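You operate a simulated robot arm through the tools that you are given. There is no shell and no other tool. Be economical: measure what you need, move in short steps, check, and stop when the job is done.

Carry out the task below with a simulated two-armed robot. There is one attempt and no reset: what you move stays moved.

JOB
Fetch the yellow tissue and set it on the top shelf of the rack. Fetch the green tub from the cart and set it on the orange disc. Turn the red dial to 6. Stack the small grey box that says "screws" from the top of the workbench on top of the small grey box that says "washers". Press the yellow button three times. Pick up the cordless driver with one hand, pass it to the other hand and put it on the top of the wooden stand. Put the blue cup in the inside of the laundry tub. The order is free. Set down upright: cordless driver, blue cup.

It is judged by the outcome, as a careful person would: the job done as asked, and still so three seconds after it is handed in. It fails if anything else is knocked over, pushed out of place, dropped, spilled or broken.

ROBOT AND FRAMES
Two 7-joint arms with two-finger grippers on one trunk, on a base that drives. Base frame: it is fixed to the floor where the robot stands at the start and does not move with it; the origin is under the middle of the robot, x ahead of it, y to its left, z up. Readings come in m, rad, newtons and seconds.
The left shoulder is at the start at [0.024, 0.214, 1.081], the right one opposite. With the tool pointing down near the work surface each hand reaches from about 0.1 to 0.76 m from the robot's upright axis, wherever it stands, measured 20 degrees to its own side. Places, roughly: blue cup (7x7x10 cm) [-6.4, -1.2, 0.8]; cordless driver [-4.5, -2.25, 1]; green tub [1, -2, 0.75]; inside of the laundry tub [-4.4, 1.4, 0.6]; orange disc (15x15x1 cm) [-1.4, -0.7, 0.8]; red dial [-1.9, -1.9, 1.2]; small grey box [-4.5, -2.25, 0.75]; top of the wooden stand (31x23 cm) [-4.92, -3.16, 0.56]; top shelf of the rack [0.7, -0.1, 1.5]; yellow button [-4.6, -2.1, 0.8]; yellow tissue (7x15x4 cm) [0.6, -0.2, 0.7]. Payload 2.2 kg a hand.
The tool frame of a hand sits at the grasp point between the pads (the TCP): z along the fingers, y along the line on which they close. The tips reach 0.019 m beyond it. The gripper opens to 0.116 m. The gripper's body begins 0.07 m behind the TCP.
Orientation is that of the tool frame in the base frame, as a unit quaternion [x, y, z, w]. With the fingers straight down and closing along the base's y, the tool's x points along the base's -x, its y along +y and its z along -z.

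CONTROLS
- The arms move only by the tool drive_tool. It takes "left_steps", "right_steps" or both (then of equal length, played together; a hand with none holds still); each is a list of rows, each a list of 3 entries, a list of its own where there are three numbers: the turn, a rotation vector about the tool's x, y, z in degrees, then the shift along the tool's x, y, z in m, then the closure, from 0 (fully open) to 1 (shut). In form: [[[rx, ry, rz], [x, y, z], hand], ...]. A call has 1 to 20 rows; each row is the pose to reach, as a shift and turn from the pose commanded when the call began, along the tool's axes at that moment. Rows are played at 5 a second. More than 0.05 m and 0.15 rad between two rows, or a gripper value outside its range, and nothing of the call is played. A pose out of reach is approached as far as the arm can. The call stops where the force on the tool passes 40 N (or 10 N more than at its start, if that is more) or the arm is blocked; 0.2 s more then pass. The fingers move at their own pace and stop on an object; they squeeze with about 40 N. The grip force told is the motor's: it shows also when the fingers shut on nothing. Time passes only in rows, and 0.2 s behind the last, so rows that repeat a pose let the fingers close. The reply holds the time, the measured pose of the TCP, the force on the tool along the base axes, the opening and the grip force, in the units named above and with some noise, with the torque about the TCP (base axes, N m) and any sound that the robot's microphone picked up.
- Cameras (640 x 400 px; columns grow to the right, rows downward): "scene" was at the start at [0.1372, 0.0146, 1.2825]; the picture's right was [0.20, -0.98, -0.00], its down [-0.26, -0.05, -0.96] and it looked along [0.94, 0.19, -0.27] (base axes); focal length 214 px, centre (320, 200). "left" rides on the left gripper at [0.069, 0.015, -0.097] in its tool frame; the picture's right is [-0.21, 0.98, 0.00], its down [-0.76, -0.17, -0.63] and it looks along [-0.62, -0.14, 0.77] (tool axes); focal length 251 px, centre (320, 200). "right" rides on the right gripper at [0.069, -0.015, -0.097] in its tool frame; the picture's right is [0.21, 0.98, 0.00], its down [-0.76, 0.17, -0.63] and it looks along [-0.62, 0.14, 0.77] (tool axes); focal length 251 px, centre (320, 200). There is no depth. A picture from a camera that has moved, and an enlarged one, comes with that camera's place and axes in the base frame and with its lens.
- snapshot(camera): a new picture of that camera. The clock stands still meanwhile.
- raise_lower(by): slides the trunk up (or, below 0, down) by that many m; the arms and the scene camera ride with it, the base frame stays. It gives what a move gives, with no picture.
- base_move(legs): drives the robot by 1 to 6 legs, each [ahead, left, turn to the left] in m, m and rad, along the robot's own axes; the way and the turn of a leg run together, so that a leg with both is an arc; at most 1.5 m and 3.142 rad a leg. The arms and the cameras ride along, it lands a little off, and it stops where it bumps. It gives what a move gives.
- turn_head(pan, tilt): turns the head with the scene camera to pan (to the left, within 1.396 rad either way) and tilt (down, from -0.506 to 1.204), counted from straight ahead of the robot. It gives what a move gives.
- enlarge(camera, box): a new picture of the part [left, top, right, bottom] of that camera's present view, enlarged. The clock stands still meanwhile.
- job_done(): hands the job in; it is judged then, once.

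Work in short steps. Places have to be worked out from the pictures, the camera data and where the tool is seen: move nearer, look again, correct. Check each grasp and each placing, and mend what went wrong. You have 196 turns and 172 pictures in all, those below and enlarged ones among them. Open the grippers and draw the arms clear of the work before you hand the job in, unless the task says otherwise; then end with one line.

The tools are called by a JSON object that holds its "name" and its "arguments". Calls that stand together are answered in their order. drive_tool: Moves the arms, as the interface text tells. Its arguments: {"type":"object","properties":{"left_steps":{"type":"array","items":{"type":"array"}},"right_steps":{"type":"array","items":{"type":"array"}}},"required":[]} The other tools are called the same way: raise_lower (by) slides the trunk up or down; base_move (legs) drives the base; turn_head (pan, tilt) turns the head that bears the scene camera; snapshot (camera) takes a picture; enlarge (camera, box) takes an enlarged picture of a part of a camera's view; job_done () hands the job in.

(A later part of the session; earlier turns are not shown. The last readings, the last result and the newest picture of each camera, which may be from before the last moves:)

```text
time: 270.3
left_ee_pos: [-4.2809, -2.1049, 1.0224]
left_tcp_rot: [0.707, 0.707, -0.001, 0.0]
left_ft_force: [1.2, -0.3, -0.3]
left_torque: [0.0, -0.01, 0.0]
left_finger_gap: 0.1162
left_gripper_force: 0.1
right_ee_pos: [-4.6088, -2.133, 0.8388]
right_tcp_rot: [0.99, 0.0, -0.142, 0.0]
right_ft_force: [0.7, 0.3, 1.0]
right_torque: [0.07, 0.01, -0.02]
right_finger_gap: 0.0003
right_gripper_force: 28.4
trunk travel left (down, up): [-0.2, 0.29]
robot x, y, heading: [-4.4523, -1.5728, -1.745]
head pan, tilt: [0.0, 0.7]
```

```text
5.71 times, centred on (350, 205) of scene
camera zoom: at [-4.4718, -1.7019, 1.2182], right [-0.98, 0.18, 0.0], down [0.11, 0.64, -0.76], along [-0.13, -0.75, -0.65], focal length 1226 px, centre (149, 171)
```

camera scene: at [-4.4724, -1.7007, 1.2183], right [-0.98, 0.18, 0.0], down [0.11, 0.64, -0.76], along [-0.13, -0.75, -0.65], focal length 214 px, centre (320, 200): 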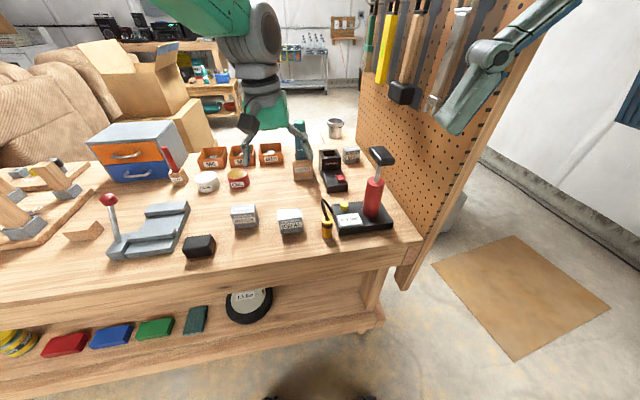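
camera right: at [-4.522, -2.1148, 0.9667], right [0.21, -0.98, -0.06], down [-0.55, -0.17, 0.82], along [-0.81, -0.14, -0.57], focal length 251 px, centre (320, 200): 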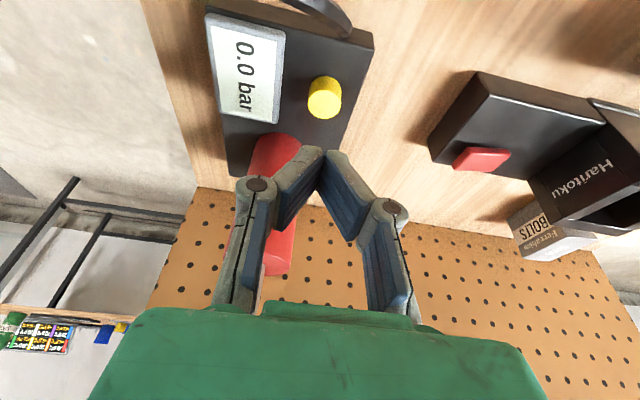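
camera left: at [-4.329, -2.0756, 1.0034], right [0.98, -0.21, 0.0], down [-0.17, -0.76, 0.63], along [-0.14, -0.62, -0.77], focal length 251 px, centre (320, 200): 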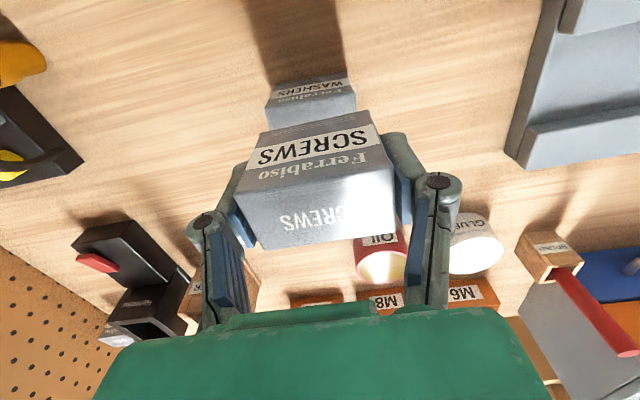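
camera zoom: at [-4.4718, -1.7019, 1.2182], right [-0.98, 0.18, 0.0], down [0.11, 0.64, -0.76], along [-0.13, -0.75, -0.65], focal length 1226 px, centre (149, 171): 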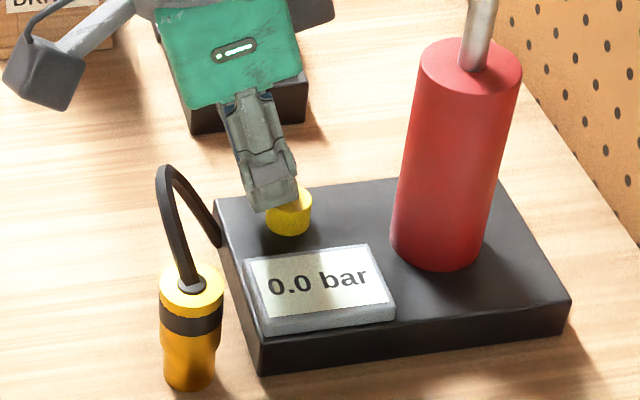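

No contact yet; the tip is ~8 mm to the left (+x) of the button. I shift it and press further in small steps.

{"name": "drive_tool", "arguments": {"right_steps": [[[0, 0, 0], [-0.0088, 0, -0.0016], 1], [[0, 0, 0], [-0.0071, 0, 0.0042], 1], [[0, 0, 0], [-0.0063, 0, 0.007], 1], [[0, 0, 0], [-0.0054, 0, 0.0099], 1]]}}

{"name": "enlarge", "arguments": {"camera": "scene", "box": [310, 170, 390, 240]}}

```text
time: 271.3
left_ee_pos: [-4.2813, -2.1031, 1.0239]
left_tcp_rot: [0.708, 0.706, -0.001, 0.001]
left_ft_force: [0.3, -0.4, -0.5]
left_torque: [-0.01, -0.01, 0.01]
left_finger_gap: 0.1159
left_gripper_force: 0.0
right_ee_pos: [-4.6181, -2.1324, 0.8357]
right_tcp_rot: [0.99, -0.002, -0.142, 0.004]
right_ft_force: [-1.5, -4.0, 32.5]
right_torque: [0.12, -0.1, 0.0]
right_finger_gap: 0.0061
right_gripper_force: 28.0
trunk travel left (down, up): [-0.2, 0.29]
robot x, y, heading: [-4.4527, -1.576, -1.743]
head pan, tilt: [0.0, 0.7]
heard: click
```

```text
5.71 times, centred on (350, 205) of scene
camera zoom: at [-4.4715, -1.6982, 1.2191], right [-0.98, 0.18, 0.0], down [0.11, 0.64, -0.76], along [-0.13, -0.75, -0.64], focal length 1226 px, centre (149, 171)
```

zoom: 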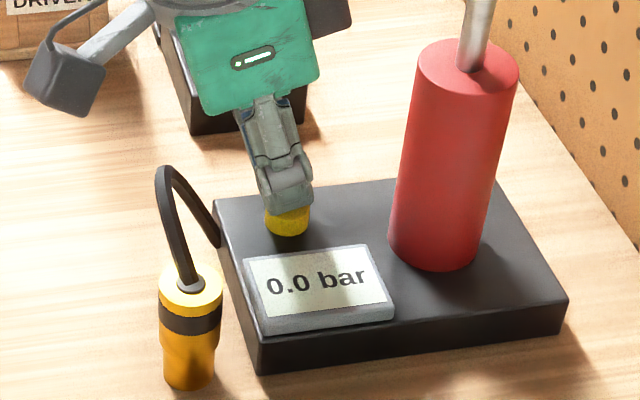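

A click: press one. I release upward 14 mm, pause, then press again.

{"name": "drive_tool", "arguments": {"right_steps": [[[0, 0, 0], [-0.0022, 0, -0.0075], 1], [[0, 0, 0], [-0.0039, 0, -0.0135], 1], [[0, 0, 0], [-0.0039, 0, -0.0135], 1], [[0, 0, 0], [-0.0039, 0, -0.0135], 1]]}}

{"name": "drive_tool", "arguments": {"right_steps": [[[0, 0, 0], [0.0022, 0, 0.0075], 1], [[0, 0, 0], [0.0031, 0, 0.0105], 1], [[0, 0, 0], [0.0039, 0, 0.0135], 1]]}}

```text
time: 272.3
left_ee_pos: [-4.281, -2.1048, 1.0227]
left_tcp_rot: [0.707, 0.707, -0.001, 0.0]
left_ft_force: [-0.6, -1.1, -0.5]
left_torque: [0.01, -0.03, 0.02]
left_finger_gap: 0.116
left_gripper_force: 0.0
right_ee_pos: [-4.6174, -2.1322, 0.8446]
right_tcp_rot: [0.99, 0.0, -0.142, -0.001]
right_ft_force: [0.0, -0.3, 0.3]
right_torque: [-0.01, -0.02, 0.06]
right_finger_gap: 0.0
right_gripper_force: 28.7
trunk travel left (down, up): [-0.2, 0.29]
robot x, y, heading: [-4.4548, -1.5718, -1.748]
head pan, tilt: [0.0, 0.7]
```

```text
time: 273.1
left_ee_pos: [-4.2793, -2.1036, 1.0225]
left_tcp_rot: [0.707, 0.707, -0.002, 0.0]
left_ft_force: [-0.9, -0.2, 0.3]
left_torque: [0.01, 0.01, 0.01]
left_finger_gap: 0.116
left_gripper_force: 0.0
right_ee_pos: [-4.6169, -2.1316, 0.8358]
right_tcp_rot: [0.99, -0.001, -0.141, 0.003]
right_ft_force: [-1.6, -2.5, 29.7]
right_torque: [0.14, -0.09, -0.04]
right_finger_gap: 0.0061
right_gripper_force: 28.9
trunk travel left (down, up): [-0.2, 0.29]
robot x, y, heading: [-4.4531, -1.5731, -1.748]
head pan, tilt: [0.0, 0.7]
heard: click
```

Second click. Once more, then lift well clear.

{"name": "drive_tool", "arguments": {"right_steps": [[[0, 0, 0], [-0.0022, 0, -0.0075], 1], [[0, 0, 0], [-0.0039, 0, -0.0135], 1], [[0, 0, 0], [-0.0039, 0, -0.0135], 1], [[0, 0, 0], [-0.0039, 0, -0.0135], 1]]}}

{"name": "drive_tool", "arguments": {"right_steps": [[[0, 0, 0], [0.0022, 0, 0.0075], 1], [[0, 0, 0], [0.0031, 0, 0.0105], 1], [[0, 0, 0], [0.0039, 0, 0.0135], 1]]}}

{"name": "drive_tool", "arguments": {"right_steps": [[[0, 0, 0], [-0.0056, 0, -0.019], 1], [[0, 0, 0], [-0.017, 0, -0.058], 1], [[0, 0, 0], [-0.028, 0, -0.096], 1], [[0, 0, 0], [-0.039, 0, -0.135], 1], [[0, 0, 0], [-0.05, 0, -0.173], 1], [[0, 0, 0], [-0.062, 0, -0.21], 1]]}}

{"name": "snapshot", "arguments": {"camera": "scene"}}

```text
time: 274.1
left_ee_pos: [-4.2802, -2.1048, 1.0228]
left_tcp_rot: [0.707, 0.707, 0.0, 0.0]
left_ft_force: [0.2, -0.1, -0.4]
left_torque: [0.01, -0.02, 0.03]
left_finger_gap: 0.1158
left_gripper_force: 0.0
right_ee_pos: [-4.6173, -2.132, 0.8453]
right_tcp_rot: [0.99, -0.001, -0.142, 0.001]
right_ft_force: [-1.1, 0.0, 0.4]
right_torque: [0.0, 0.03, 0.01]
right_finger_gap: 0.0003
right_gripper_force: 28.5
trunk travel left (down, up): [-0.2, 0.29]
robot x, y, heading: [-4.4504, -1.5729, -1.749]
head pan, tilt: [0.0, 0.7]
```

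```text
time: 274.9
left_ee_pos: [-4.2791, -2.1031, 1.024]
left_tcp_rot: [0.707, 0.708, -0.003, 0.002]
left_ft_force: [0.0, 0.9, 0.2]
left_torque: [-0.01, 0.0, -0.01]
left_finger_gap: 0.1158
left_gripper_force: 0.0
right_ee_pos: [-4.6166, -2.1318, 0.8359]
right_tcp_rot: [0.99, -0.002, -0.142, 0.004]
right_ft_force: [-0.8, -2.0, 32.4]
right_torque: [0.12, -0.13, 0.03]
right_finger_gap: 0.006
right_gripper_force: 28.8
trunk travel left (down, up): [-0.2, 0.29]
robot x, y, heading: [-4.4542, -1.57, -1.751]
head pan, tilt: [0.0, 0.7]
heard: click
```

```text
time: 276.3
left_ee_pos: [-4.2793, -2.1047, 1.023]
left_tcp_rot: [0.707, 0.708, -0.002, 0.0]
left_ft_force: [-0.6, -0.2, 0.5]
left_torque: [-0.01, 0.0, 0.03]
left_finger_gap: 0.1159
left_gripper_force: 0.0
right_ee_pos: [-4.6162, -2.1311, 1.0514]
right_tcp_rot: [0.99, 0.0, -0.142, 0.0]
right_ft_force: [0.0, 0.6, -0.5]
right_torque: [-0.01, 0.02, 0.01]
right_finger_gap: 0.0001
right_gripper_force: 28.4
trunk travel left (down, up): [-0.2, 0.29]
robot x, y, heading: [-4.451, -1.5721, -1.747]
head pan, tilt: [0.0, 0.7]
```

```text
53 pictures are left
camera scene: at [-4.4715, -1.7013, 1.2183], right [-0.98, 0.18, 0.0], down [0.11, 0.64, -0.76], along [-0.13, -0.75, -0.65], focal length 214 px, centre (320, 200)
```

scene: 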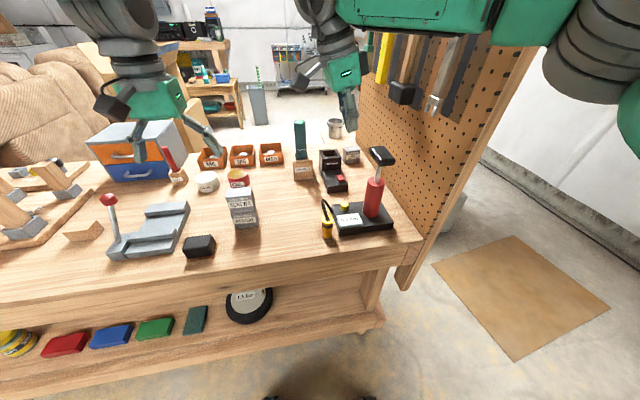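

Three clicks heard. Next the driver: axis ≈[-4.52,-2.358], top ≈0.977. I'll pick it with the left hand. First retract the right hand and raise the left.

{"name": "drive_tool", "arguments": {"right_steps": [[[0, 7.5, 0], [0.005, -0.04, -0.03], 0.5], [[0, 15, 0], [0.01, -0.08, -0.05], 0], [[0, 15, 0], [0.015, -0.125, -0.065], 0], [[0, 15, 0], [0.0187, -0.17, -0.078], 0], [[0, 15, 0], [0.0187, -0.2, -0.078], 0]], "left_steps": [[[0, 0, 0], [0, 0, -0.03], 0], [[0, 0, 0], [0, 0, -0.06], 0], [[0, 0, 0], [0, 0, -0.09], 0], [[0, 0, 0], [0.02, 0, -0.1], 0], [[0, 0, 0], [0.04, 0, -0.1], 0]]}}

{"name": "drive_tool", "arguments": {"right_steps": [[[0, 0, -8], [0, 0, 0], 0], [[0, 0, -16], [0, 0, 0], 0], [[0, 0, -24], [0, 0, 0], 0], [[0, 0, -32], [0, 0, 0], 0], [[0, 0, -40], [0, 0, 0], 0], [[0, 0, -48], [0, 0, 0], 0], [[0, 0, -56], [0, 0, 0], 0], [[0, 0, -64], [0, 0, 0], 0], [[0, 0, -72], [0, 0, 0], 0], [[0, 0, -80], [0, 0, 0], 0]]}}

{"name": "base_move", "arguments": {"legs": [[-0.08, 0, 0], [0, 0, -0.18]]}}

{"name": "snapshot", "arguments": {"camera": "scene"}}

```text
refused: row 1 steps farther than a row can; nothing moved
```

```text
time: 278.5
left_ee_pos: [-4.2799, -2.1063, 1.022]
left_tcp_rot: [0.707, 0.707, -0.001, 0.0]
left_ft_force: [0.5, -1.5, -0.6]
left_torque: [0.01, 0.02, 0.01]
left_finger_gap: 0.1158
left_gripper_force: 0.0
right_ee_pos: [-4.6165, -2.1329, 1.0512]
right_tcp_rot: [0.757, 0.637, -0.109, -0.092]
right_ft_force: [-0.1, -0.2, 1.2]
right_torque: [-0.04, 0.05, -0.02]
right_finger_gap: 0.1158
right_gripper_force: 0.1
trunk travel left (down, up): [-0.2, 0.29]
robot x, y, heading: [-4.4561, -1.578, -1.747]
head pan, tilt: [0.0, 0.7]
```

```text
time: 280.3
left_ee_pos: [-4.3572, -2.0508, 1.0214]
left_tcp_rot: [0.767, 0.642, -0.002, -0.002]
left_ft_force: [0.8, 0.3, -0.6]
left_torque: [-0.01, 0.03, -0.01]
left_finger_gap: 0.1161
left_gripper_force: 0.1
right_ee_pos: [-4.6945, -2.0183, 1.0511]
right_tcp_rot: [0.812, 0.566, -0.101, -0.102]
right_ft_force: [-0.4, -1.0, 1.1]
right_torque: [0.01, 0.05, 0.02]
right_finger_gap: 0.1159
right_gripper_force: 0.1
trunk travel left (down, up): [-0.2, 0.29]
robot x, y, heading: [-4.4379, -1.4895, -1.927]
head pan, tilt: [0.0, 0.7]
```

```text
52 pictures are left
camera scene: at [-4.4737, -1.6195, 1.2182], right [-0.94, 0.35, 0.01], down [0.22, 0.61, -0.76], along [-0.27, -0.71, -0.65], focal length 214 px, centre (320, 200)
```

scene: 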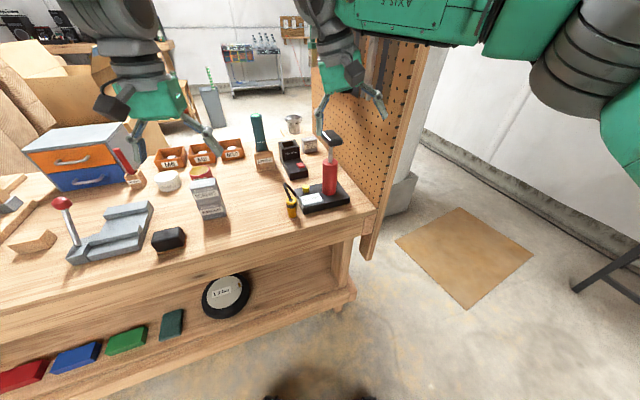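

The hands cleared everything. I straighten and retract the right hand, while the left pitches forward 70° to a stand-off before the driver.

{"name": "drive_tool", "arguments": {"right_steps": [[[-1.6, 0.3, 0], [0, 0, -0.035], 0], [[-3.2, 0.6, 0], [0.01, 0, -0.07], 0], [[-5, 1, 0], [0.04, -0.001, -0.1], 0], [[-7, 1.3, 0], [0.075, -0.002, -0.112], 0], [[-9, 1.6, 0], [0.11, -0.003, -0.112], 0], [[-11, 2, 0], [0.145, -0.004, -0.112], 0], [[-13, 2.4, 0], [0.185, -0.005, -0.112], 0], [[-15, 2.6, 0], [0.185, -0.005, -0.112], 0], [[-16, 2.8, 0], [0.185, -0.005, -0.112], 0], [[-16, 2.8, 0], [0.185, -0.005, -0.112], 0]], "left_steps": [[[0, -7, 0], [-0.015, -0.008, -0.02], 0], [[0, -14, 0], [-0.035, -0.018, -0.03], 0], [[0, -21, 0], [-0.055, -0.029, -0.03], 0], [[0, -28, 0], [-0.076, -0.04, -0.03], 0], [[0, -35, 0], [-0.097, -0.051, -0.03], 0], [[0, -42, 0], [-0.118, -0.062, -0.03], 0], [[0, -49, 0], [-0.139, -0.073, -0.03], 0], [[0, -56, 0], [-0.16, -0.084, -0.03], 0], [[0, -63, 0], [-0.181, -0.095, -0.03], 0], [[0, -70, 0], [-0.2, -0.106, -0.03], 0]]}}

{"name": "snapshot", "arguments": {"camera": "left"}}

{"name": "snapshot", "arguments": {"camera": "scene"}}

```text
time: 282.7
left_ee_pos: [-4.4793, -2.2296, 1.0831]
left_tcp_rot: [0.603, 0.542, -0.46, 0.363]
left_ft_force: [-0.1, -0.3, 0.3]
left_torque: [-0.01, 0.02, -0.01]
left_finger_gap: 0.1161
left_gripper_force: 0.0
left hand out of reach, approached as far as the arm can: row 8
right_ee_pos: [-4.6074, -1.8372, 1.1564]
right_tcp_rot: [0.82, 0.572, -0.004, 0.003]
right_ft_force: [-1.3, 0.9, -0.2]
right_torque: [0.01, -0.01, 0.0]
right_finger_gap: 0.1159
right_gripper_force: 0.1
trunk travel left (down, up): [-0.2, 0.29]
robot x, y, heading: [-4.437, -1.4961, -1.924]
head pan, tilt: [0.0, 0.7]
stopped in row 10 (left hand): the arm was blocked; the commanded pose is now the measured one
```

```text
51 pictures are left
camera left: at [-4.4483, -2.1195, 1.0488], right [0.97, -0.21, 0.14], down [-0.06, 0.37, 0.93], along [-0.25, -0.9, 0.35], focal length 251 px, centre (320, 200)
```

left: 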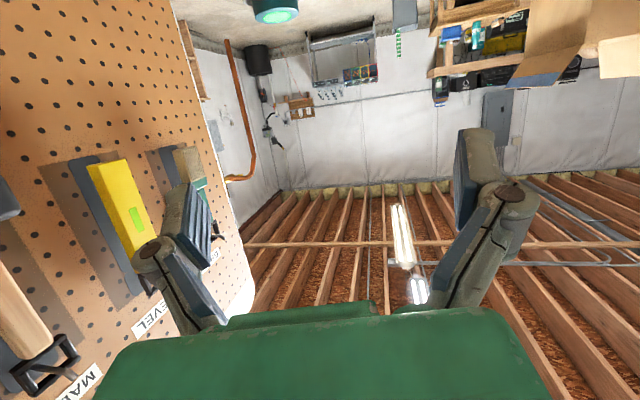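

```text
50 pictures are left
camera scene: at [-4.4794, -1.6159, 1.2184], right [-0.94, 0.35, 0.0], down [0.22, 0.61, -0.76], along [-0.26, -0.72, -0.65], focal length 214 px, centre (320, 200)
```

scene: 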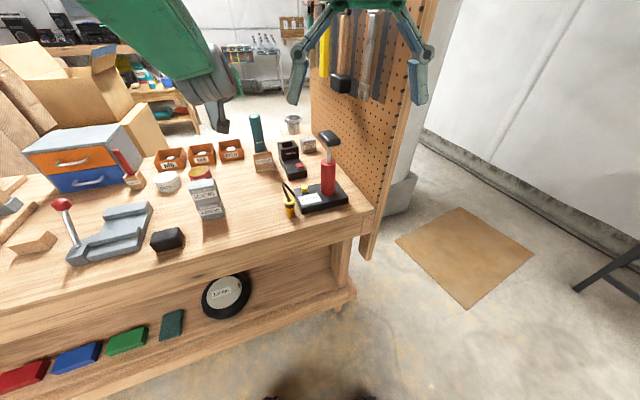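

The driver's top is visible at [-4.52,-2.345]. The pitch is right (71°); I lower the left hand to z≈0.945 in front of the driver.

{"name": "drive_tool", "arguments": {"left_steps": [[[0, 0, 0], [0.033, -0.003, 0.0105], 0], [[0, 0, 0], [0.066, -0.007, 0.021], 0], [[0, 0, 0], [0.1, -0.01, 0.032], 0], [[0, 0, 0], [0.1326, -0.0131, 0.042], 0], [[0, 0, 0], [0.1326, -0.0131, 0.042], 0]]}}

{"name": "snapshot", "arguments": {"camera": "left"}}

```text
time: 283.9
left_ee_pos: [-4.4898, -2.2286, 0.9452]
left_tcp_rot: [0.597, 0.55, -0.458, 0.362]
left_ft_force: [0.4, -0.3, 0.2]
left_torque: [-0.02, -0.02, 0.0]
left_finger_gap: 0.1162
left_gripper_force: 0.2
right_ee_pos: [-4.6083, -1.8389, 1.1545]
right_tcp_rot: [0.821, 0.572, -0.003, 0.003]
right_ft_force: [0.4, 0.3, -0.1]
right_torque: [-0.01, 0.05, 0.01]
right_finger_gap: 0.1161
right_gripper_force: 0.1
trunk travel left (down, up): [-0.2, 0.29]
robot x, y, heading: [-4.4357, -1.4936, -1.922]
head pan, tilt: [0.0, 0.7]
```

```text
49 pictures are left
camera left: at [-4.4626, -2.1182, 0.9105], right [0.97, -0.2, 0.13], down [-0.05, 0.37, 0.93], along [-0.23, -0.91, 0.35], focal length 251 px, centre (320, 200)
```

left: 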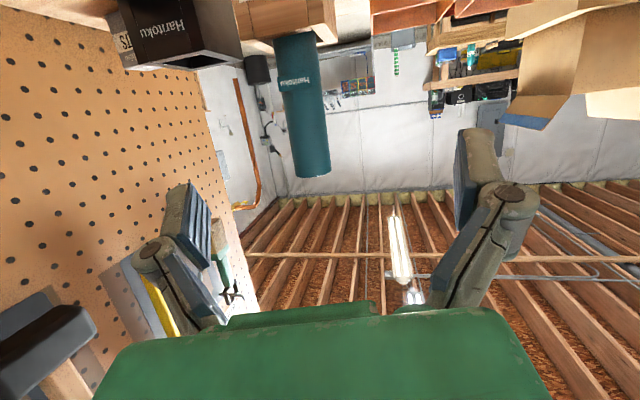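

The driver stands between the fingers' line. I go forward ~12.5 cm with a 1.5 cm lateral correction and check before gripping.

{"name": "drive_tool", "arguments": {"left_steps": [[[0, 0, 0], [-0.008, -0.012, 0.024], 0], [[0, 0, 0], [-0.016, -0.0154, 0.05], 0], [[0, 0, 0], [-0.025, -0.0154, 0.078], 0], [[0, 0, 0], [-0.033, -0.0154, 0.102], 0], [[0, 0, 0], [-0.039, -0.0154, 0.12], 0], [[0, 0, 0], [-0.039, -0.0154, 0.12], 0]]}}

{"name": "snapshot", "arguments": {"camera": "left"}}

```text
time: 285.3
left_ee_pos: [-4.5374, -2.3466, 0.9432]
left_tcp_rot: [0.604, 0.54, -0.458, 0.364]
left_ft_force: [-0.5, -0.1, 0.3]
left_torque: [0.01, 0.0, 0.03]
left_finger_gap: 0.1159
left_gripper_force: 0.0
right_ee_pos: [-4.6087, -1.839, 1.1532]
right_tcp_rot: [0.82, 0.572, -0.003, 0.002]
right_ft_force: [-0.2, 0.1, 0.1]
right_torque: [0.0, -0.03, 0.02]
right_finger_gap: 0.1157
right_gripper_force: 0.1
trunk travel left (down, up): [-0.2, 0.29]
robot x, y, heading: [-4.436, -1.4947, -1.927]
head pan, tilt: [0.0, 0.7]
```

```text
48 pictures are left
camera left: at [-4.5062, -2.2368, 0.9093], right [0.96, -0.22, 0.15], down [-0.06, 0.38, 0.93], along [-0.26, -0.9, 0.35], focal length 251 px, centre (320, 200)
```

left: 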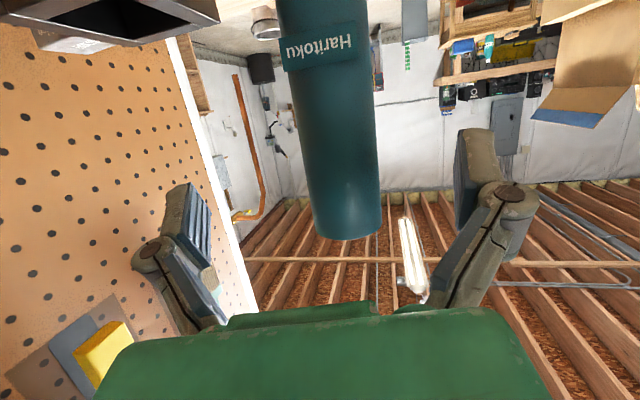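

The driver is centred within 1 cm and ~2 cm deeper than the TCP. I adjust and grip.

{"name": "drive_tool", "arguments": {"left_steps": [[[0, 0, 0], [-0.003, 0.01, 0.01], 0], [[0, 0, 0], [-0.006, 0.01, 0.019], 0], [[0, 0, 0], [-0.006, 0.01, 0.019], 0.3], [[0, 0, 0], [-0.006, 0.01, 0.019], 0.6], [[0, 0, 0], [-0.006, 0.01, 0.019], 0.8], [[0, 0, 0], [-0.006, 0.01, 0.019], 0.8]]}}

{"name": "snapshot", "arguments": {"camera": "left"}}

```text
time: 286.7
left_ee_pos: [-4.5296, -2.3685, 0.9425]
left_tcp_rot: [0.604, 0.541, -0.458, 0.365]
left_ft_force: [1.0, -0.9, 0.9]
left_torque: [-0.11, -0.02, 0.01]
left_finger_gap: 0.0308
left_gripper_force: 40.1
right_ee_pos: [-4.6089, -1.8391, 1.1535]
right_tcp_rot: [0.82, 0.572, -0.003, 0.002]
right_ft_force: [0.0, -0.2, -0.2]
right_torque: [0.03, 0.0, -0.01]
right_finger_gap: 0.1159
right_gripper_force: 0.0
trunk travel left (down, up): [-0.2, 0.29]
robot x, y, heading: [-4.4391, -1.4934, -1.923]
head pan, tilt: [0.0, 0.7]
```

```text
47 pictures are left
camera left: at [-4.4993, -2.259, 0.9079], right [0.97, -0.21, 0.15], down [-0.06, 0.38, 0.93], along [-0.25, -0.9, 0.35], focal length 251 px, centre (320, 200)
```

left: 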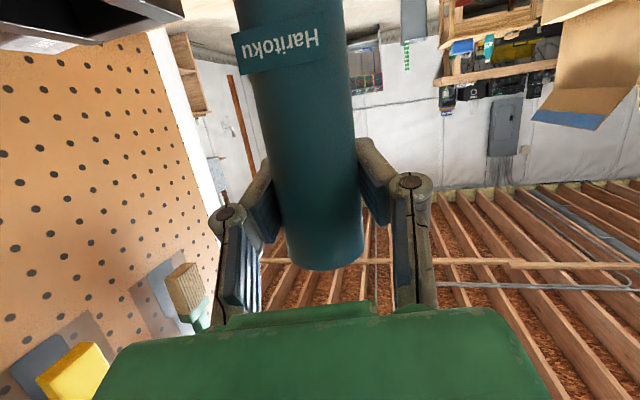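

Gripped at 0.031 m. I lift straight up 20 cm.

{"name": "drive_tool", "arguments": {"left_steps": [[[0, 0, 0], [-0.028, -0.002, -0.0095], 0.8], [[0, 0, 0], [-0.057, -0.004, -0.019], 0.8], [[0, 0, 0], [-0.095, -0.006, -0.0315], 0.8], [[0, 0, 0], [-0.133, -0.008, -0.044], 0.8], [[0, 0, 0], [-0.17, -0.01, -0.057], 0.8], [[0, 0, 0], [-0.19, -0.012, -0.063], 0.8]]}}

{"name": "snapshot", "arguments": {"camera": "scene"}}

```text
time: 288.1
left_ee_pos: [-4.5294, -2.369, 1.1438]
left_tcp_rot: [0.603, 0.542, -0.458, 0.365]
left_ft_force: [-0.4, -0.5, -4.7]
left_torque: [0.0, 0.01, 0.01]
left_finger_gap: 0.0309
left_gripper_force: 40.1
right_ee_pos: [-4.6075, -1.8398, 1.1536]
right_tcp_rot: [0.82, 0.572, -0.002, 0.002]
right_ft_force: [-0.4, -0.6, 0.0]
right_torque: [-0.01, 0.02, -0.03]
right_finger_gap: 0.116
right_gripper_force: 0.2
trunk travel left (down, up): [-0.2, 0.29]
robot x, y, heading: [-4.4386, -1.4945, -1.929]
head pan, tilt: [0.0, 0.7]
```

```text
46 pictures are left
camera scene: at [-4.4792, -1.6187, 1.218], right [-0.94, 0.35, 0.0], down [0.22, 0.61, -0.76], along [-0.26, -0.71, -0.65], focal length 214 px, centre (320, 200)
```

scene: 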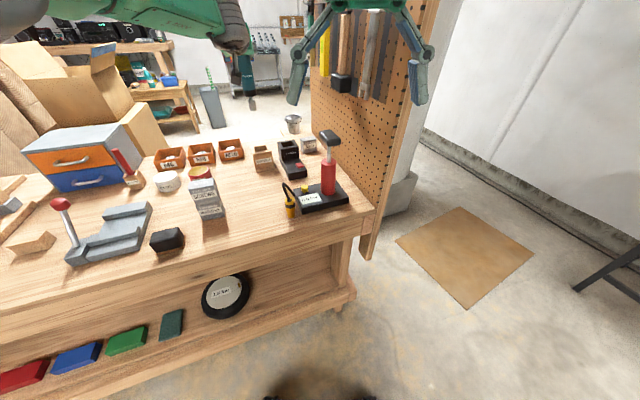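

The driver is out of its block. I back the base away 0.4 m for the hand-over and look at the driver.

{"name": "base_move", "arguments": {"legs": [[-0.4, 0, 0]]}}

{"name": "turn_head", "arguments": {"pan": 0.15, "tilt": 0.35}}

{"name": "enlarge", "arguments": {"camera": "scene", "box": [220, 60, 480, 260]}}

```text
time: 290.6
left_ee_pos: [-4.3977, -1.999, 1.1454]
left_tcp_rot: [0.606, 0.539, -0.46, 0.362]
left_ft_force: [0.4, 0.1, -3.4]
left_torque: [-0.01, 0.01, 0.02]
left_finger_gap: 0.0309
left_gripper_force: 39.8
right_ee_pos: [-4.4723, -1.4697, 1.1532]
right_tcp_rot: [0.822, 0.569, -0.002, 0.002]
right_ft_force: [0.2, -0.8, -0.1]
right_torque: [-0.04, 0.0, -0.02]
right_finger_gap: 0.116
right_gripper_force: 0.0
trunk travel left (down, up): [-0.2, 0.29]
robot x, y, heading: [-4.3001, -1.1265, -1.929]
head pan, tilt: [0.0, 0.7]
```

```text
time: 291.4
left_ee_pos: [-4.3974, -1.9947, 1.1485]
left_tcp_rot: [0.605, 0.538, -0.461, 0.362]
left_ft_force: [0.4, -0.5, -4.1]
left_torque: [-0.03, -0.01, -0.02]
left_finger_gap: 0.0309
left_gripper_force: 39.8
right_ee_pos: [-4.4695, -1.4653, 1.1549]
right_tcp_rot: [0.822, 0.569, -0.004, 0.003]
right_ft_force: [0.0, 1.2, -0.3]
right_torque: [0.0, 0.02, -0.01]
right_finger_gap: 0.1162
right_gripper_force: 0.0
trunk travel left (down, up): [-0.2, 0.29]
robot x, y, heading: [-4.2989, -1.1308, -1.929]
head pan, tilt: [0.15, 0.351]
```

```text
2.00 times, centred on (350, 160) of scene
camera zoom: at [-4.3321, -1.2612, 1.2494], right [-0.98, 0.21, 0.0], down [0.07, 0.34, -0.94], along [-0.2, -0.92, -0.35], focal length 429 px, centre (260, 280)
```

zoom: 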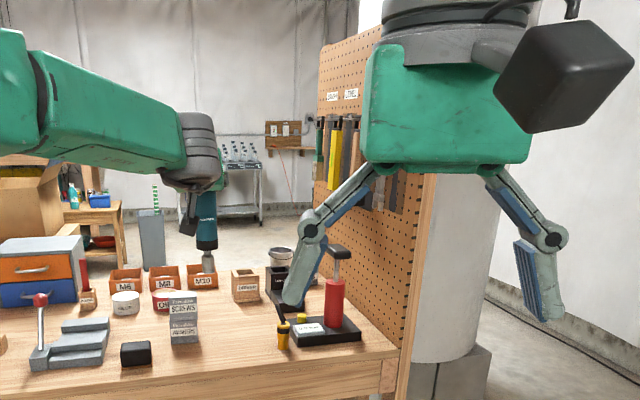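

I take a closer look at the driver's lower end.

{"name": "enlarge", "arguments": {"camera": "scene", "box": [295, 140, 345, 205]}}

```text
6.15 times, centred on (320, 172) of scene
camera zoom: at [-4.3321, -1.2612, 1.2494], right [-0.98, 0.21, 0.0], down [0.07, 0.34, -0.94], along [-0.2, -0.92, -0.35], focal length 1320 px, centre (320, 369)
```

zoom: 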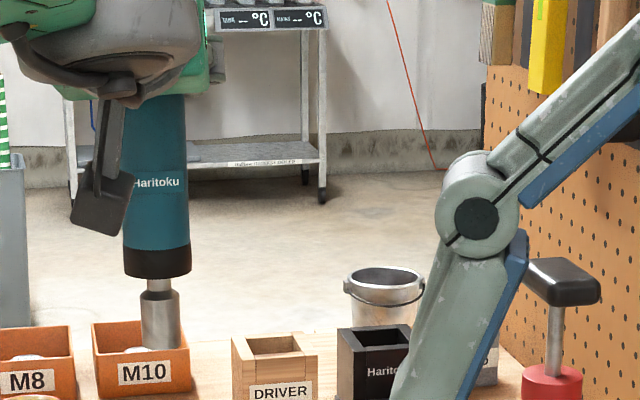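

The driver stands on a chrome chuck; its bottom is ~0.16 m below the left TCP. For the pass, I bring the left hand in (yawing it to the right) and yaw the right hand inward.

{"name": "drive_tool", "arguments": {"left_steps": [[[4.7, 0.3, 1.6], [0.01, -0.002, -0.031], 0.8], [[9.4, 0.6, 3.1], [0.021, -0.004, -0.062], 0.8], [[14.1, 0.9, 4.7], [0.031, -0.006, -0.094], 0.8], [[18.9, 1.2, 6.3], [0.042, -0.008, -0.125], 0.8], [[23.6, 1.5, 7.9], [0.052, -0.011, -0.156], 0.8], [[28.3, 1.8, 9.4], [0.063, -0.013, -0.187], 0.8], [[33, 2.1, 11], [0.0734, -0.0147, -0.2185], 0.8]], "right_steps": [[[0, 0, -7], [0, 0, 0], 0], [[0, 0, -14], [0, 0, 0], 0], [[0, 0, -21], [0, 0, 0], 0], [[0, 0, -28], [0, 0, 0], 0], [[0, 0, -35], [0, 0, 0], 0], [[0, 0, -42], [0, 0, 0], 0], [[0, 0, -50], [0, 0, 0], 0]]}}

{"name": "snapshot", "arguments": {"camera": "scene"}}

```text
time: 293.0
left_ee_pos: [-4.3714, -1.7638, 1.1502]
left_tcp_rot: [0.739, 0.333, -0.548, 0.209]
left_ft_force: [-0.2, -0.3, -3.0]
left_torque: [-0.02, 0.0, 0.02]
left_finger_gap: 0.0307
left_gripper_force: 40.4
right_ee_pos: [-4.4672, -1.465, 1.1563]
right_tcp_rot: [0.504, 0.864, -0.006, 0.001]
right_ft_force: [-0.1, 0.5, 0.1]
right_torque: [-0.02, 0.04, 0.01]
right_finger_gap: 0.1161
right_gripper_force: 0.1
trunk travel left (down, up): [-0.2, 0.29]
robot x, y, heading: [-4.2999, -1.1254, -1.933]
head pan, tilt: [0.15, 0.351]
```

```text
43 pictures are left
camera scene: at [-4.3296, -1.2595, 1.2497], right [-0.98, 0.21, 0.0], down [0.07, 0.34, -0.94], along [-0.2, -0.92, -0.35], focal length 214 px, centre (320, 200)
```

scene: 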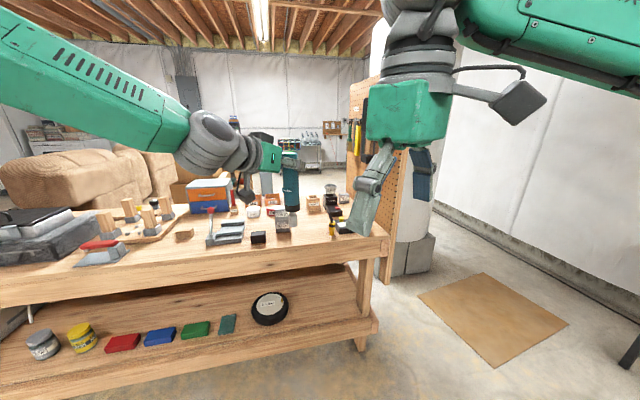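

Left hand is placed well, driver at [-4.371,-1.764]. Now the right hand pitches to horizontal and goes to a pre-grasp 13 cm short, 7 cm below the left TCP.

{"name": "drive_tool", "arguments": {"right_steps": [[[0, -7.5, 0], [-0.015, -0.005, 0.006], 0], [[0, -15, 0], [-0.03, -0.011, 0.012], 0], [[0, -22.5, 0], [-0.045, -0.016, 0.019], 0], [[0, -30, 0], [-0.059, -0.021, 0.025], 0], [[0, -37.5, 0], [-0.074, -0.027, 0.032], 0], [[0, -45, 0], [-0.089, -0.032, 0.038], 0], [[0, -52.5, 0], [-0.104, -0.037, 0.044], 0], [[0, -60, 0], [-0.118, -0.043, 0.051], 0], [[0, -67.5, 0], [-0.133, -0.048, 0.057], 0], [[0, -75, 0], [-0.148, -0.053, 0.063], 0], [[0, -82.5, 0], [-0.163, -0.059, 0.07], 0], [[0, -90, 0], [-0.1777, -0.064, 0.076], 0]]}}

{"name": "snapshot", "arguments": {"camera": "right"}}

```text
time: 295.6
left_ee_pos: [-4.3727, -1.7657, 1.1496]
left_tcp_rot: [0.739, 0.333, -0.547, 0.209]
left_ft_force: [-0.4, -0.1, -4.5]
left_torque: [-0.04, 0.04, 0.0]
left_finger_gap: 0.031
left_gripper_force: 40.3
right_ee_pos: [-4.4389, -1.6538, 1.0803]
right_tcp_rot: [0.354, 0.609, -0.36, 0.611]
right_ft_force: [-0.2, 0.3, -0.2]
right_torque: [0.0, 0.0, 0.0]
right_finger_gap: 0.1158
right_gripper_force: 0.0
trunk travel left (down, up): [-0.2, 0.29]
robot x, y, heading: [-4.302, -1.1265, -1.932]
head pan, tilt: [0.15, 0.351]
```

```text
42 pictures are left
camera right: at [-4.4989, -1.5775, 1.0111], right [0.85, 0.48, -0.22], down [-0.16, 0.64, 0.75], along [0.5, -0.6, 0.62], focal length 251 px, centre (320, 200)
```

right: 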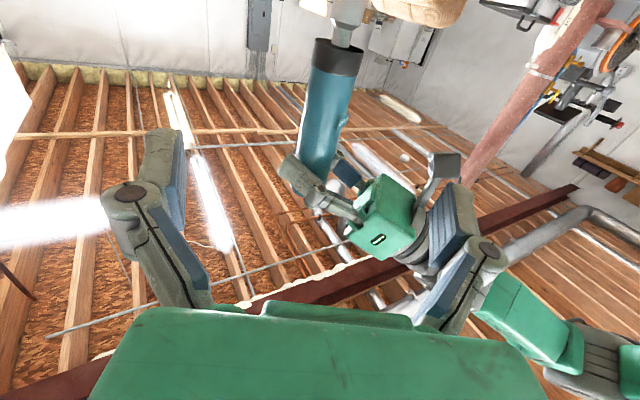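

Clear view: the driver is straight ahead, ~1 cm off in y. I advance 13 cm with that correction.

{"name": "drive_tool", "arguments": {"right_steps": [[[0, 0, 0], [0, 0.008, 0.03], 0], [[0, 0, 0], [0, 0.008, 0.065], 0], [[0, 0, 0], [0, 0.008, 0.1], 0], [[0, 0, 0], [0, 0.008, 0.125], 0], [[0, 0, 0], [0, 0.008, 0.125], 0]]}}

{"name": "snapshot", "arguments": {"camera": "right"}}

```text
time: 296.8
left_ee_pos: [-4.3746, -1.7654, 1.1505]
left_tcp_rot: [0.739, 0.333, -0.547, 0.209]
left_ft_force: [0.0, 0.3, -3.9]
left_torque: [-0.04, 0.01, 0.01]
left_finger_gap: 0.0307
left_gripper_force: 40.5
right_ee_pos: [-4.3693, -1.7572, 1.0843]
right_tcp_rot: [0.352, 0.611, -0.359, 0.612]
right_ft_force: [-0.6, 0.3, 0.0]
right_torque: [-0.03, 0.01, 0.03]
right_finger_gap: 0.1158
right_gripper_force: 0.0
trunk travel left (down, up): [-0.2, 0.29]
robot x, y, heading: [-4.302, -1.1261, -1.933]
head pan, tilt: [0.15, 0.351]
```

```text
41 pictures are left
camera right: at [-4.4289, -1.6819, 1.0142], right [0.85, 0.48, -0.22], down [-0.16, 0.64, 0.75], along [0.5, -0.6, 0.62], focal length 251 px, centre (320, 200)
```

right: 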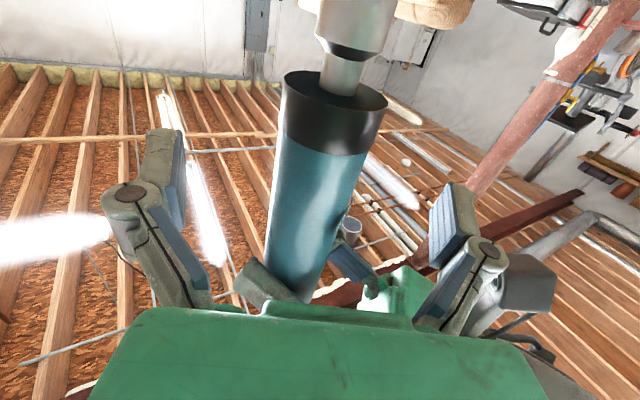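

The driver is between the right fingers. Close the right hand while the left holds.

{"name": "drive_tool", "arguments": {"right_steps": [[[0, 0, 0], [0, 0, 0], 0.3], [[0, 0, 0], [0, 0, 0], 0.6], [[0, 0, 0], [0, 0, 0], 0.85], [[0, 0, 0], [0, 0, 0], 0.85], [[0, 0, 0], [0, 0, 0], 0.85]]}}

```text
time: 298.0
left_ee_pos: [-4.3734, -1.7647, 1.1485]
left_tcp_rot: [0.739, 0.334, -0.547, 0.209]
left_ft_force: [13.0, 15.4, 0.1]
left_torque: [0.57, -0.67, 0.42]
left_finger_gap: 0.0308
left_gripper_force: 40.3
right_ee_pos: [-4.3709, -1.7601, 1.0819]
right_tcp_rot: [0.356, 0.609, -0.362, 0.61]
right_ft_force: [-13.1, -15.5, 0.0]
right_torque: [0.4, -0.18, -0.5]
right_finger_gap: 0.0322
right_gripper_force: 39.7
trunk travel left (down, up): [-0.2, 0.29]
robot x, y, heading: [-4.3024, -1.128, -1.937]
head pan, tilt: [0.15, 0.351]
```

Both hands hold it. I open the left hand and withdraw it along its own axis.

{"name": "drive_tool", "arguments": {"left_steps": [[[0, 0, 0], [0, 0, 0], 0.6], [[0, 0, 0], [0, 0, 0], 0.3], [[0, 0, 0], [0, 0, 0], 0], [[0, 0, 0], [0, 0, 0], 0], [[0, 0, 0], [0, 0, -0.04], 0], [[0, 0, 0], [0, 0, -0.08], 0], [[0, 0, 0], [0, 0, -0.12], 0], [[0, 0, 0], [0, 0, -0.14], 0]]}}

{"name": "snapshot", "arguments": {"camera": "scene"}}

```text
time: 299.8
left_ee_pos: [-4.2746, -1.6725, 1.1925]
left_tcp_rot: [0.738, 0.333, -0.549, 0.207]
left_ft_force: [0.1, -0.5, 0.3]
left_torque: [0.0, 0.0, -0.02]
left_finger_gap: 0.1163
left_gripper_force: 0.0
right_ee_pos: [-4.3649, -1.7587, 1.0838]
right_tcp_rot: [0.351, 0.612, -0.36, 0.611]
right_ft_force: [-0.2, -0.1, -0.4]
right_torque: [0.0, -0.01, -0.05]
right_finger_gap: 0.0321
right_gripper_force: 40.1
trunk travel left (down, up): [-0.2, 0.29]
robot x, y, heading: [-4.2993, -1.1293, -1.93]
head pan, tilt: [0.15, 0.351]
```

```text
40 pictures are left
camera scene: at [-4.324, -1.2618, 1.2495], right [-0.98, 0.21, 0.01], down [0.07, 0.34, -0.94], along [-0.2, -0.92, -0.35], focal length 214 px, centre (320, 200)
```

scene: 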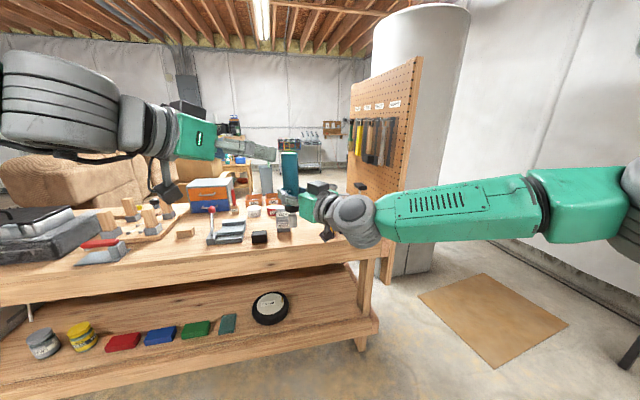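

The pass succeeded: the right hand holds the driver. The wooden stand (with a bucket on it) is behind the bench near the water heater, so I drive around its right end and look first.

{"name": "base_move", "arguments": {"legs": [[0, 0, -0.93], [1.1, 0, 0], [0, 0, 0.95]]}}

{"name": "turn_head", "arguments": {"pan": -0.1, "tilt": 0.3}}

{"name": "snapshot", "arguments": {"camera": "scene"}}

```text
time: 310.3
left_ee_pos: [-5.3119, -1.9681, 1.1933]
left_tcp_rot: [0.732, 0.347, -0.542, 0.221]
left_ft_force: [-0.8, -0.4, -1.2]
left_torque: [0.0, 0.02, -0.03]
left_finger_gap: 0.1163
left_gripper_force: 0.0
right_ee_pos: [-5.3978, -2.0579, 1.083]
right_tcp_rot: [0.34, 0.617, -0.347, 0.619]
right_ft_force: [-0.3, -0.4, -0.2]
right_torque: [0.02, 0.04, 0.02]
right_finger_gap: 0.0321
right_gripper_force: 39.8
trunk travel left (down, up): [-0.2, 0.29]
robot x, y, heading: [-5.349, -1.423, -1.891]
head pan, tilt: [0.15, 0.351]
```

```text
time: 311.1
left_ee_pos: [-5.3097, -1.9639, 1.1952]
left_tcp_rot: [0.732, 0.346, -0.543, 0.221]
left_ft_force: [0.8, -0.6, -0.8]
left_torque: [-0.01, -0.05, -0.01]
left_finger_gap: 0.1162
left_gripper_force: 0.2
right_ee_pos: [-5.3964, -2.0555, 1.0865]
right_tcp_rot: [0.34, 0.616, -0.35, 0.619]
right_ft_force: [-0.9, -0.4, 0.3]
right_torque: [0.01, 0.01, 0.0]
right_finger_gap: 0.0319
right_gripper_force: 40.3
trunk travel left (down, up): [-0.2, 0.29]
robot x, y, heading: [-5.3552, -1.4221, -1.887]
head pan, tilt: [-0.099, 0.3]
```

```text
39 pictures are left
camera scene: at [-5.4028, -1.5524, 1.2543], right [-0.91, 0.41, 0.0], down [0.12, 0.27, -0.95], along [-0.39, -0.87, -0.3], focal length 214 px, centre (320, 200)
```

scene: 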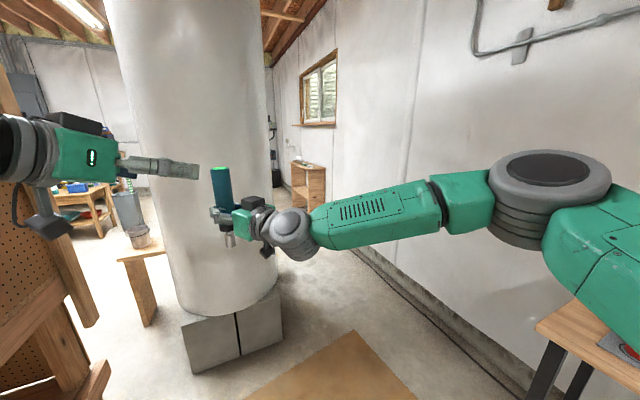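

There's a ~0.95 m corridor between heater (x≈-5.61) and wall (x≈-6.58). I go in a gentle S: first diagonal to about [-5.85,-2.1].

{"name": "base_move", "arguments": {"legs": [[0, 0, -0.31], [0.84, 0, 0]]}}

{"name": "turn_head", "arguments": {"pan": 0.2, "tilt": 0.5}}

{"name": "snapshot", "arguments": {"camera": "scene"}}

```text
time: 316.5
left_ee_pos: [-5.9611, -2.6357, 1.1926]
left_tcp_rot: [0.775, 0.232, -0.572, 0.134]
left_ft_force: [-0.2, -0.4, -0.4]
left_torque: [-0.02, 0.01, -0.03]
left_finger_gap: 0.1161
left_gripper_force: 0.1
right_ee_pos: [-6.0709, -2.6948, 1.084]
right_tcp_rot: [0.43, 0.559, -0.439, 0.557]
right_ft_force: [0.3, -0.2, -3.8]
right_torque: [-0.02, 0.03, -0.03]
right_finger_gap: 0.0318
right_gripper_force: 40.3
trunk travel left (down, up): [-0.2, 0.29]
robot x, y, heading: [-5.8482, -2.1027, -2.193]
head pan, tilt: [-0.099, 0.3]
```

```text
time: 317.3
left_ee_pos: [-5.9612, -2.631, 1.1953]
left_tcp_rot: [0.775, 0.231, -0.573, 0.135]
left_ft_force: [0.0, -0.5, -0.5]
left_torque: [0.01, 0.01, -0.04]
left_finger_gap: 0.1159
left_gripper_force: 0.2
right_ee_pos: [-6.0697, -2.6914, 1.0868]
right_tcp_rot: [0.429, 0.559, -0.44, 0.558]
right_ft_force: [0.3, -0.5, -3.4]
right_torque: [0.0, 0.02, -0.02]
right_finger_gap: 0.0318
right_gripper_force: 40.2
trunk travel left (down, up): [-0.2, 0.29]
robot x, y, heading: [-5.8415, -2.1035, -2.197]
head pan, tilt: [0.201, 0.499]
```

```text
38 pictures are left
camera scene: at [-5.8985, -2.2276, 1.2358], right [-0.91, 0.41, 0.0], down [0.2, 0.44, -0.88], along [-0.36, -0.8, -0.48], focal length 214 px, centre (320, 200)
```

scene: 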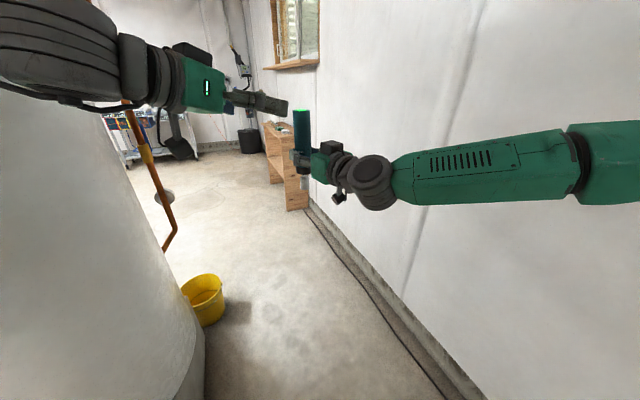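

The way ahead is free apart from a yellow bucket near [-5.61,-3.17]. I follow the arc and go straight past, keeping x≈-6.08.

{"name": "base_move", "arguments": {"legs": [[0.68, 0, 0.62], [0.8, 0, 0]]}}

{"name": "turn_head", "arguments": {"pan": 1.0, "tilt": 0.4}}

{"name": "snapshot", "arguments": {"camera": "scene"}}

```text
time: 319.2
left_ee_pos: [-5.9004, -2.8229, 1.1574]
left_tcp_rot: [0.743, 0.342, -0.543, 0.19]
left_ft_force: [0.7, 0.3, 0.5]
left_torque: [-0.03, 0.07, 0.02]
left_finger_gap: 0.116
left_gripper_force: 0.1
right_ee_pos: [-5.9803, -2.9022, 1.076]
right_tcp_rot: [0.348, 0.622, -0.361, 0.601]
right_ft_force: [-1.2, -0.1, -2.4]
right_torque: [0.07, 0.06, 0.05]
right_finger_gap: 0.032
right_gripper_force: 40.0
trunk travel left (down, up): [-0.2, 0.29]
robot x, y, heading: [-5.9513, -2.2626, -1.93]
head pan, tilt: [0.201, 0.499]
stopped in leg 1: the robot was blocked; the commanded pose is now the measured one
```

```text
time: 320.4
left_ee_pos: [-5.8999, -2.8231, 1.1603]
left_tcp_rot: [0.742, 0.343, -0.544, 0.19]
left_ft_force: [0.2, -0.2, 0.7]
left_torque: [0.02, -0.01, -0.01]
left_finger_gap: 0.116
left_gripper_force: 0.1
right_ee_pos: [-5.9812, -2.9012, 1.0784]
right_tcp_rot: [0.349, 0.62, -0.361, 0.603]
right_ft_force: [-0.9, -0.3, -4.7]
right_torque: [-0.01, 0.0, 0.02]
right_finger_gap: 0.032
right_gripper_force: 39.9
trunk travel left (down, up): [-0.2, 0.29]
robot x, y, heading: [-5.9437, -2.268, -1.929]
head pan, tilt: [1.0, 0.4]
```

```text
37 pictures are left
camera scene: at [-5.9472, -2.3493, 1.2479], right [-0.8, -0.6, -0.02], down [-0.2, 0.29, -0.94], along [0.56, -0.75, -0.35], focal length 214 px, centre (320, 200)
```

scene: 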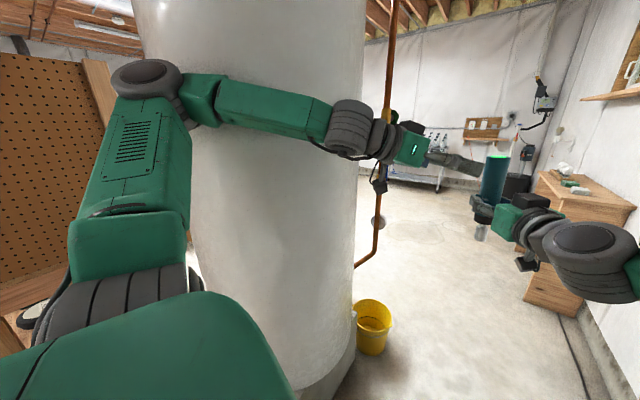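

The left arm's elbow touched the heater. I back off 0.2 m and reconfigure the left arm: up over the driver and stretched forward, to bring its elbow in.

{"name": "base_move", "arguments": {"legs": [[-0.2, 0, 0]]}}

{"name": "drive_tool", "arguments": {"left_steps": [[[0, 0, 0], [-0.042, 0.001, -0.014], 0.9], [[0, 0, 0], [-0.084, 0.003, -0.028], 0.9], [[0, 0, 0], [-0.126, 0.004, -0.042], 0.9], [[0, 0, 0], [-0.168, 0.005, -0.056], 0.9], [[0, 0, 0], [-0.18, 0.006, -0.06], 0.9], [[-3.3, 0, -1.1], [-0.193, 0.024, -0.024], 0.9], [[-6.5, 0, -2.1], [-0.206, 0.043, 0.012], 0.9], [[-9.8, 0, -3.2], [-0.219, 0.061, 0.048], 0.9], [[-13, 0, -4.3], [-0.232, 0.08, 0.084], 0.9], [[-16.3, 0, -5.4], [-0.245, 0.098, 0.12], 0.9], [[-19.5, 0, -6.4], [-0.258, 0.117, 0.156], 0.9], [[-22.8, 0, -7.5], [-0.27, 0.135, 0.191], 0.9]]}}

{"name": "turn_head", "arguments": {"pan": 0.7, "tilt": 0.3}}

{"name": "snapshot", "arguments": {"camera": "scene"}}

```text
time: 322.0
left_ee_pos: [-5.7827, -2.6573, 1.1747]
left_tcp_rot: [0.725, 0.344, -0.565, 0.192]
left_ft_force: [1.8, -0.2, 0.7]
left_torque: [0.1, -0.08, -0.06]
left_finger_gap: 0.1159
left_gripper_force: 0.0
right_ee_pos: [-5.8701, -2.7391, 1.0633]
right_tcp_rot: [0.347, 0.636, -0.357, 0.59]
right_ft_force: [1.8, 0.7, -3.1]
right_torque: [0.05, 0.04, -0.13]
right_finger_gap: 0.0317
right_gripper_force: 39.9
trunk travel left (down, up): [-0.2, 0.29]
robot x, y, heading: [-5.8682, -2.0818, -1.927]
head pan, tilt: [1.0, 0.4]
```

```text
time: 324.6
left_ee_pos: [-5.8966, -2.9353, 1.3711]
left_tcp_rot: [0.655, 0.486, -0.489, 0.308]
left_ft_force: [0.5, -0.9, 0.4]
left_torque: [0.03, 0.04, -0.08]
left_finger_gap: 0.0117
left_gripper_force: 0.1
right_ee_pos: [-5.9112, -2.7275, 1.0726]
right_tcp_rot: [0.351, 0.622, -0.357, 0.603]
right_ft_force: [-2.2, -3.7, -3.4]
right_torque: [0.0, -0.02, 0.2]
right_finger_gap: 0.0319
right_gripper_force: 40.1
trunk travel left (down, up): [-0.2, 0.29]
robot x, y, heading: [-5.8754, -2.0807, -1.929]
head pan, tilt: [1.0, 0.4]
```

```text
time: 325.4
left_ee_pos: [-5.8908, -2.9339, 1.3722]
left_tcp_rot: [0.656, 0.485, -0.491, 0.305]
left_ft_force: [-1.3, 0.6, -1.3]
left_torque: [0.01, -0.02, 0.05]
left_finger_gap: 0.0114
left_gripper_force: 0.1
right_ee_pos: [-5.9005, -2.7255, 1.0736]
right_tcp_rot: [0.348, 0.625, -0.357, 0.601]
right_ft_force: [-0.5, 0.1, -4.0]
right_torque: [0.0, -0.04, 0.0]
right_finger_gap: 0.0314
right_gripper_force: 40.4
trunk travel left (down, up): [-0.2, 0.29]
robot x, y, heading: [-5.8712, -2.0803, -1.93]
head pan, tilt: [0.7, 0.3]
```

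```text
36 pictures are left
camera scene: at [-5.8354, -2.2197, 1.2529], right [-0.94, -0.34, 0.01], down [-0.11, 0.29, -0.95], along [0.32, -0.9, -0.31], focal length 214 px, centre (320, 200)
```

scene: 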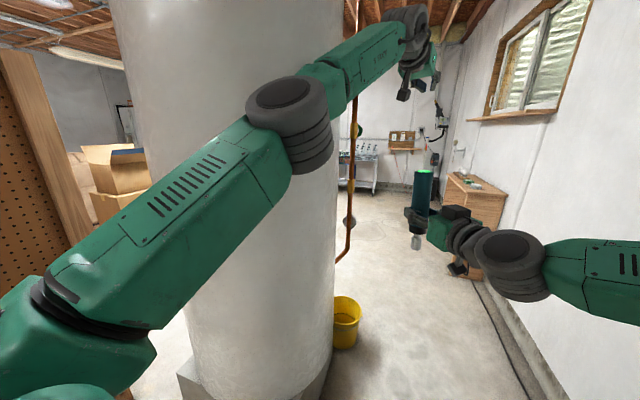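

The elbow is now ~0.43 m left of centre; centred at x≈-6.13 it should clear (heater at -5.61, wall ≈-6.65). I go diagonally right to [-6.11,-2.35], then straighten.

{"name": "base_move", "arguments": {"legs": [[0, 0, -0.37], [0.36, 0, 0], [0, 0, 0.69]]}}

```text
time: 330.6
left_ee_pos: [-5.9137, -3.164, 1.3832]
left_tcp_rot: [0.578, 0.577, -0.428, 0.388]
left_ft_force: [-3.2, 0.4, 0.4]
left_torque: [0.04, -0.1, 0.26]
left_finger_gap: 0.0116
left_gripper_force: 0.1
right_ee_pos: [-5.9779, -2.9689, 1.0769]
right_tcp_rot: [0.252, 0.661, -0.257, 0.659]
right_ft_force: [-2.8, -1.0, -4.0]
right_torque: [0.02, -0.04, 0.16]
right_finger_gap: 0.0316
right_gripper_force: 39.8
trunk travel left (down, up): [-0.2, 0.29]
robot x, y, heading: [-6.1172, -2.3451, -1.611]
head pan, tilt: [0.7, 0.3]
```

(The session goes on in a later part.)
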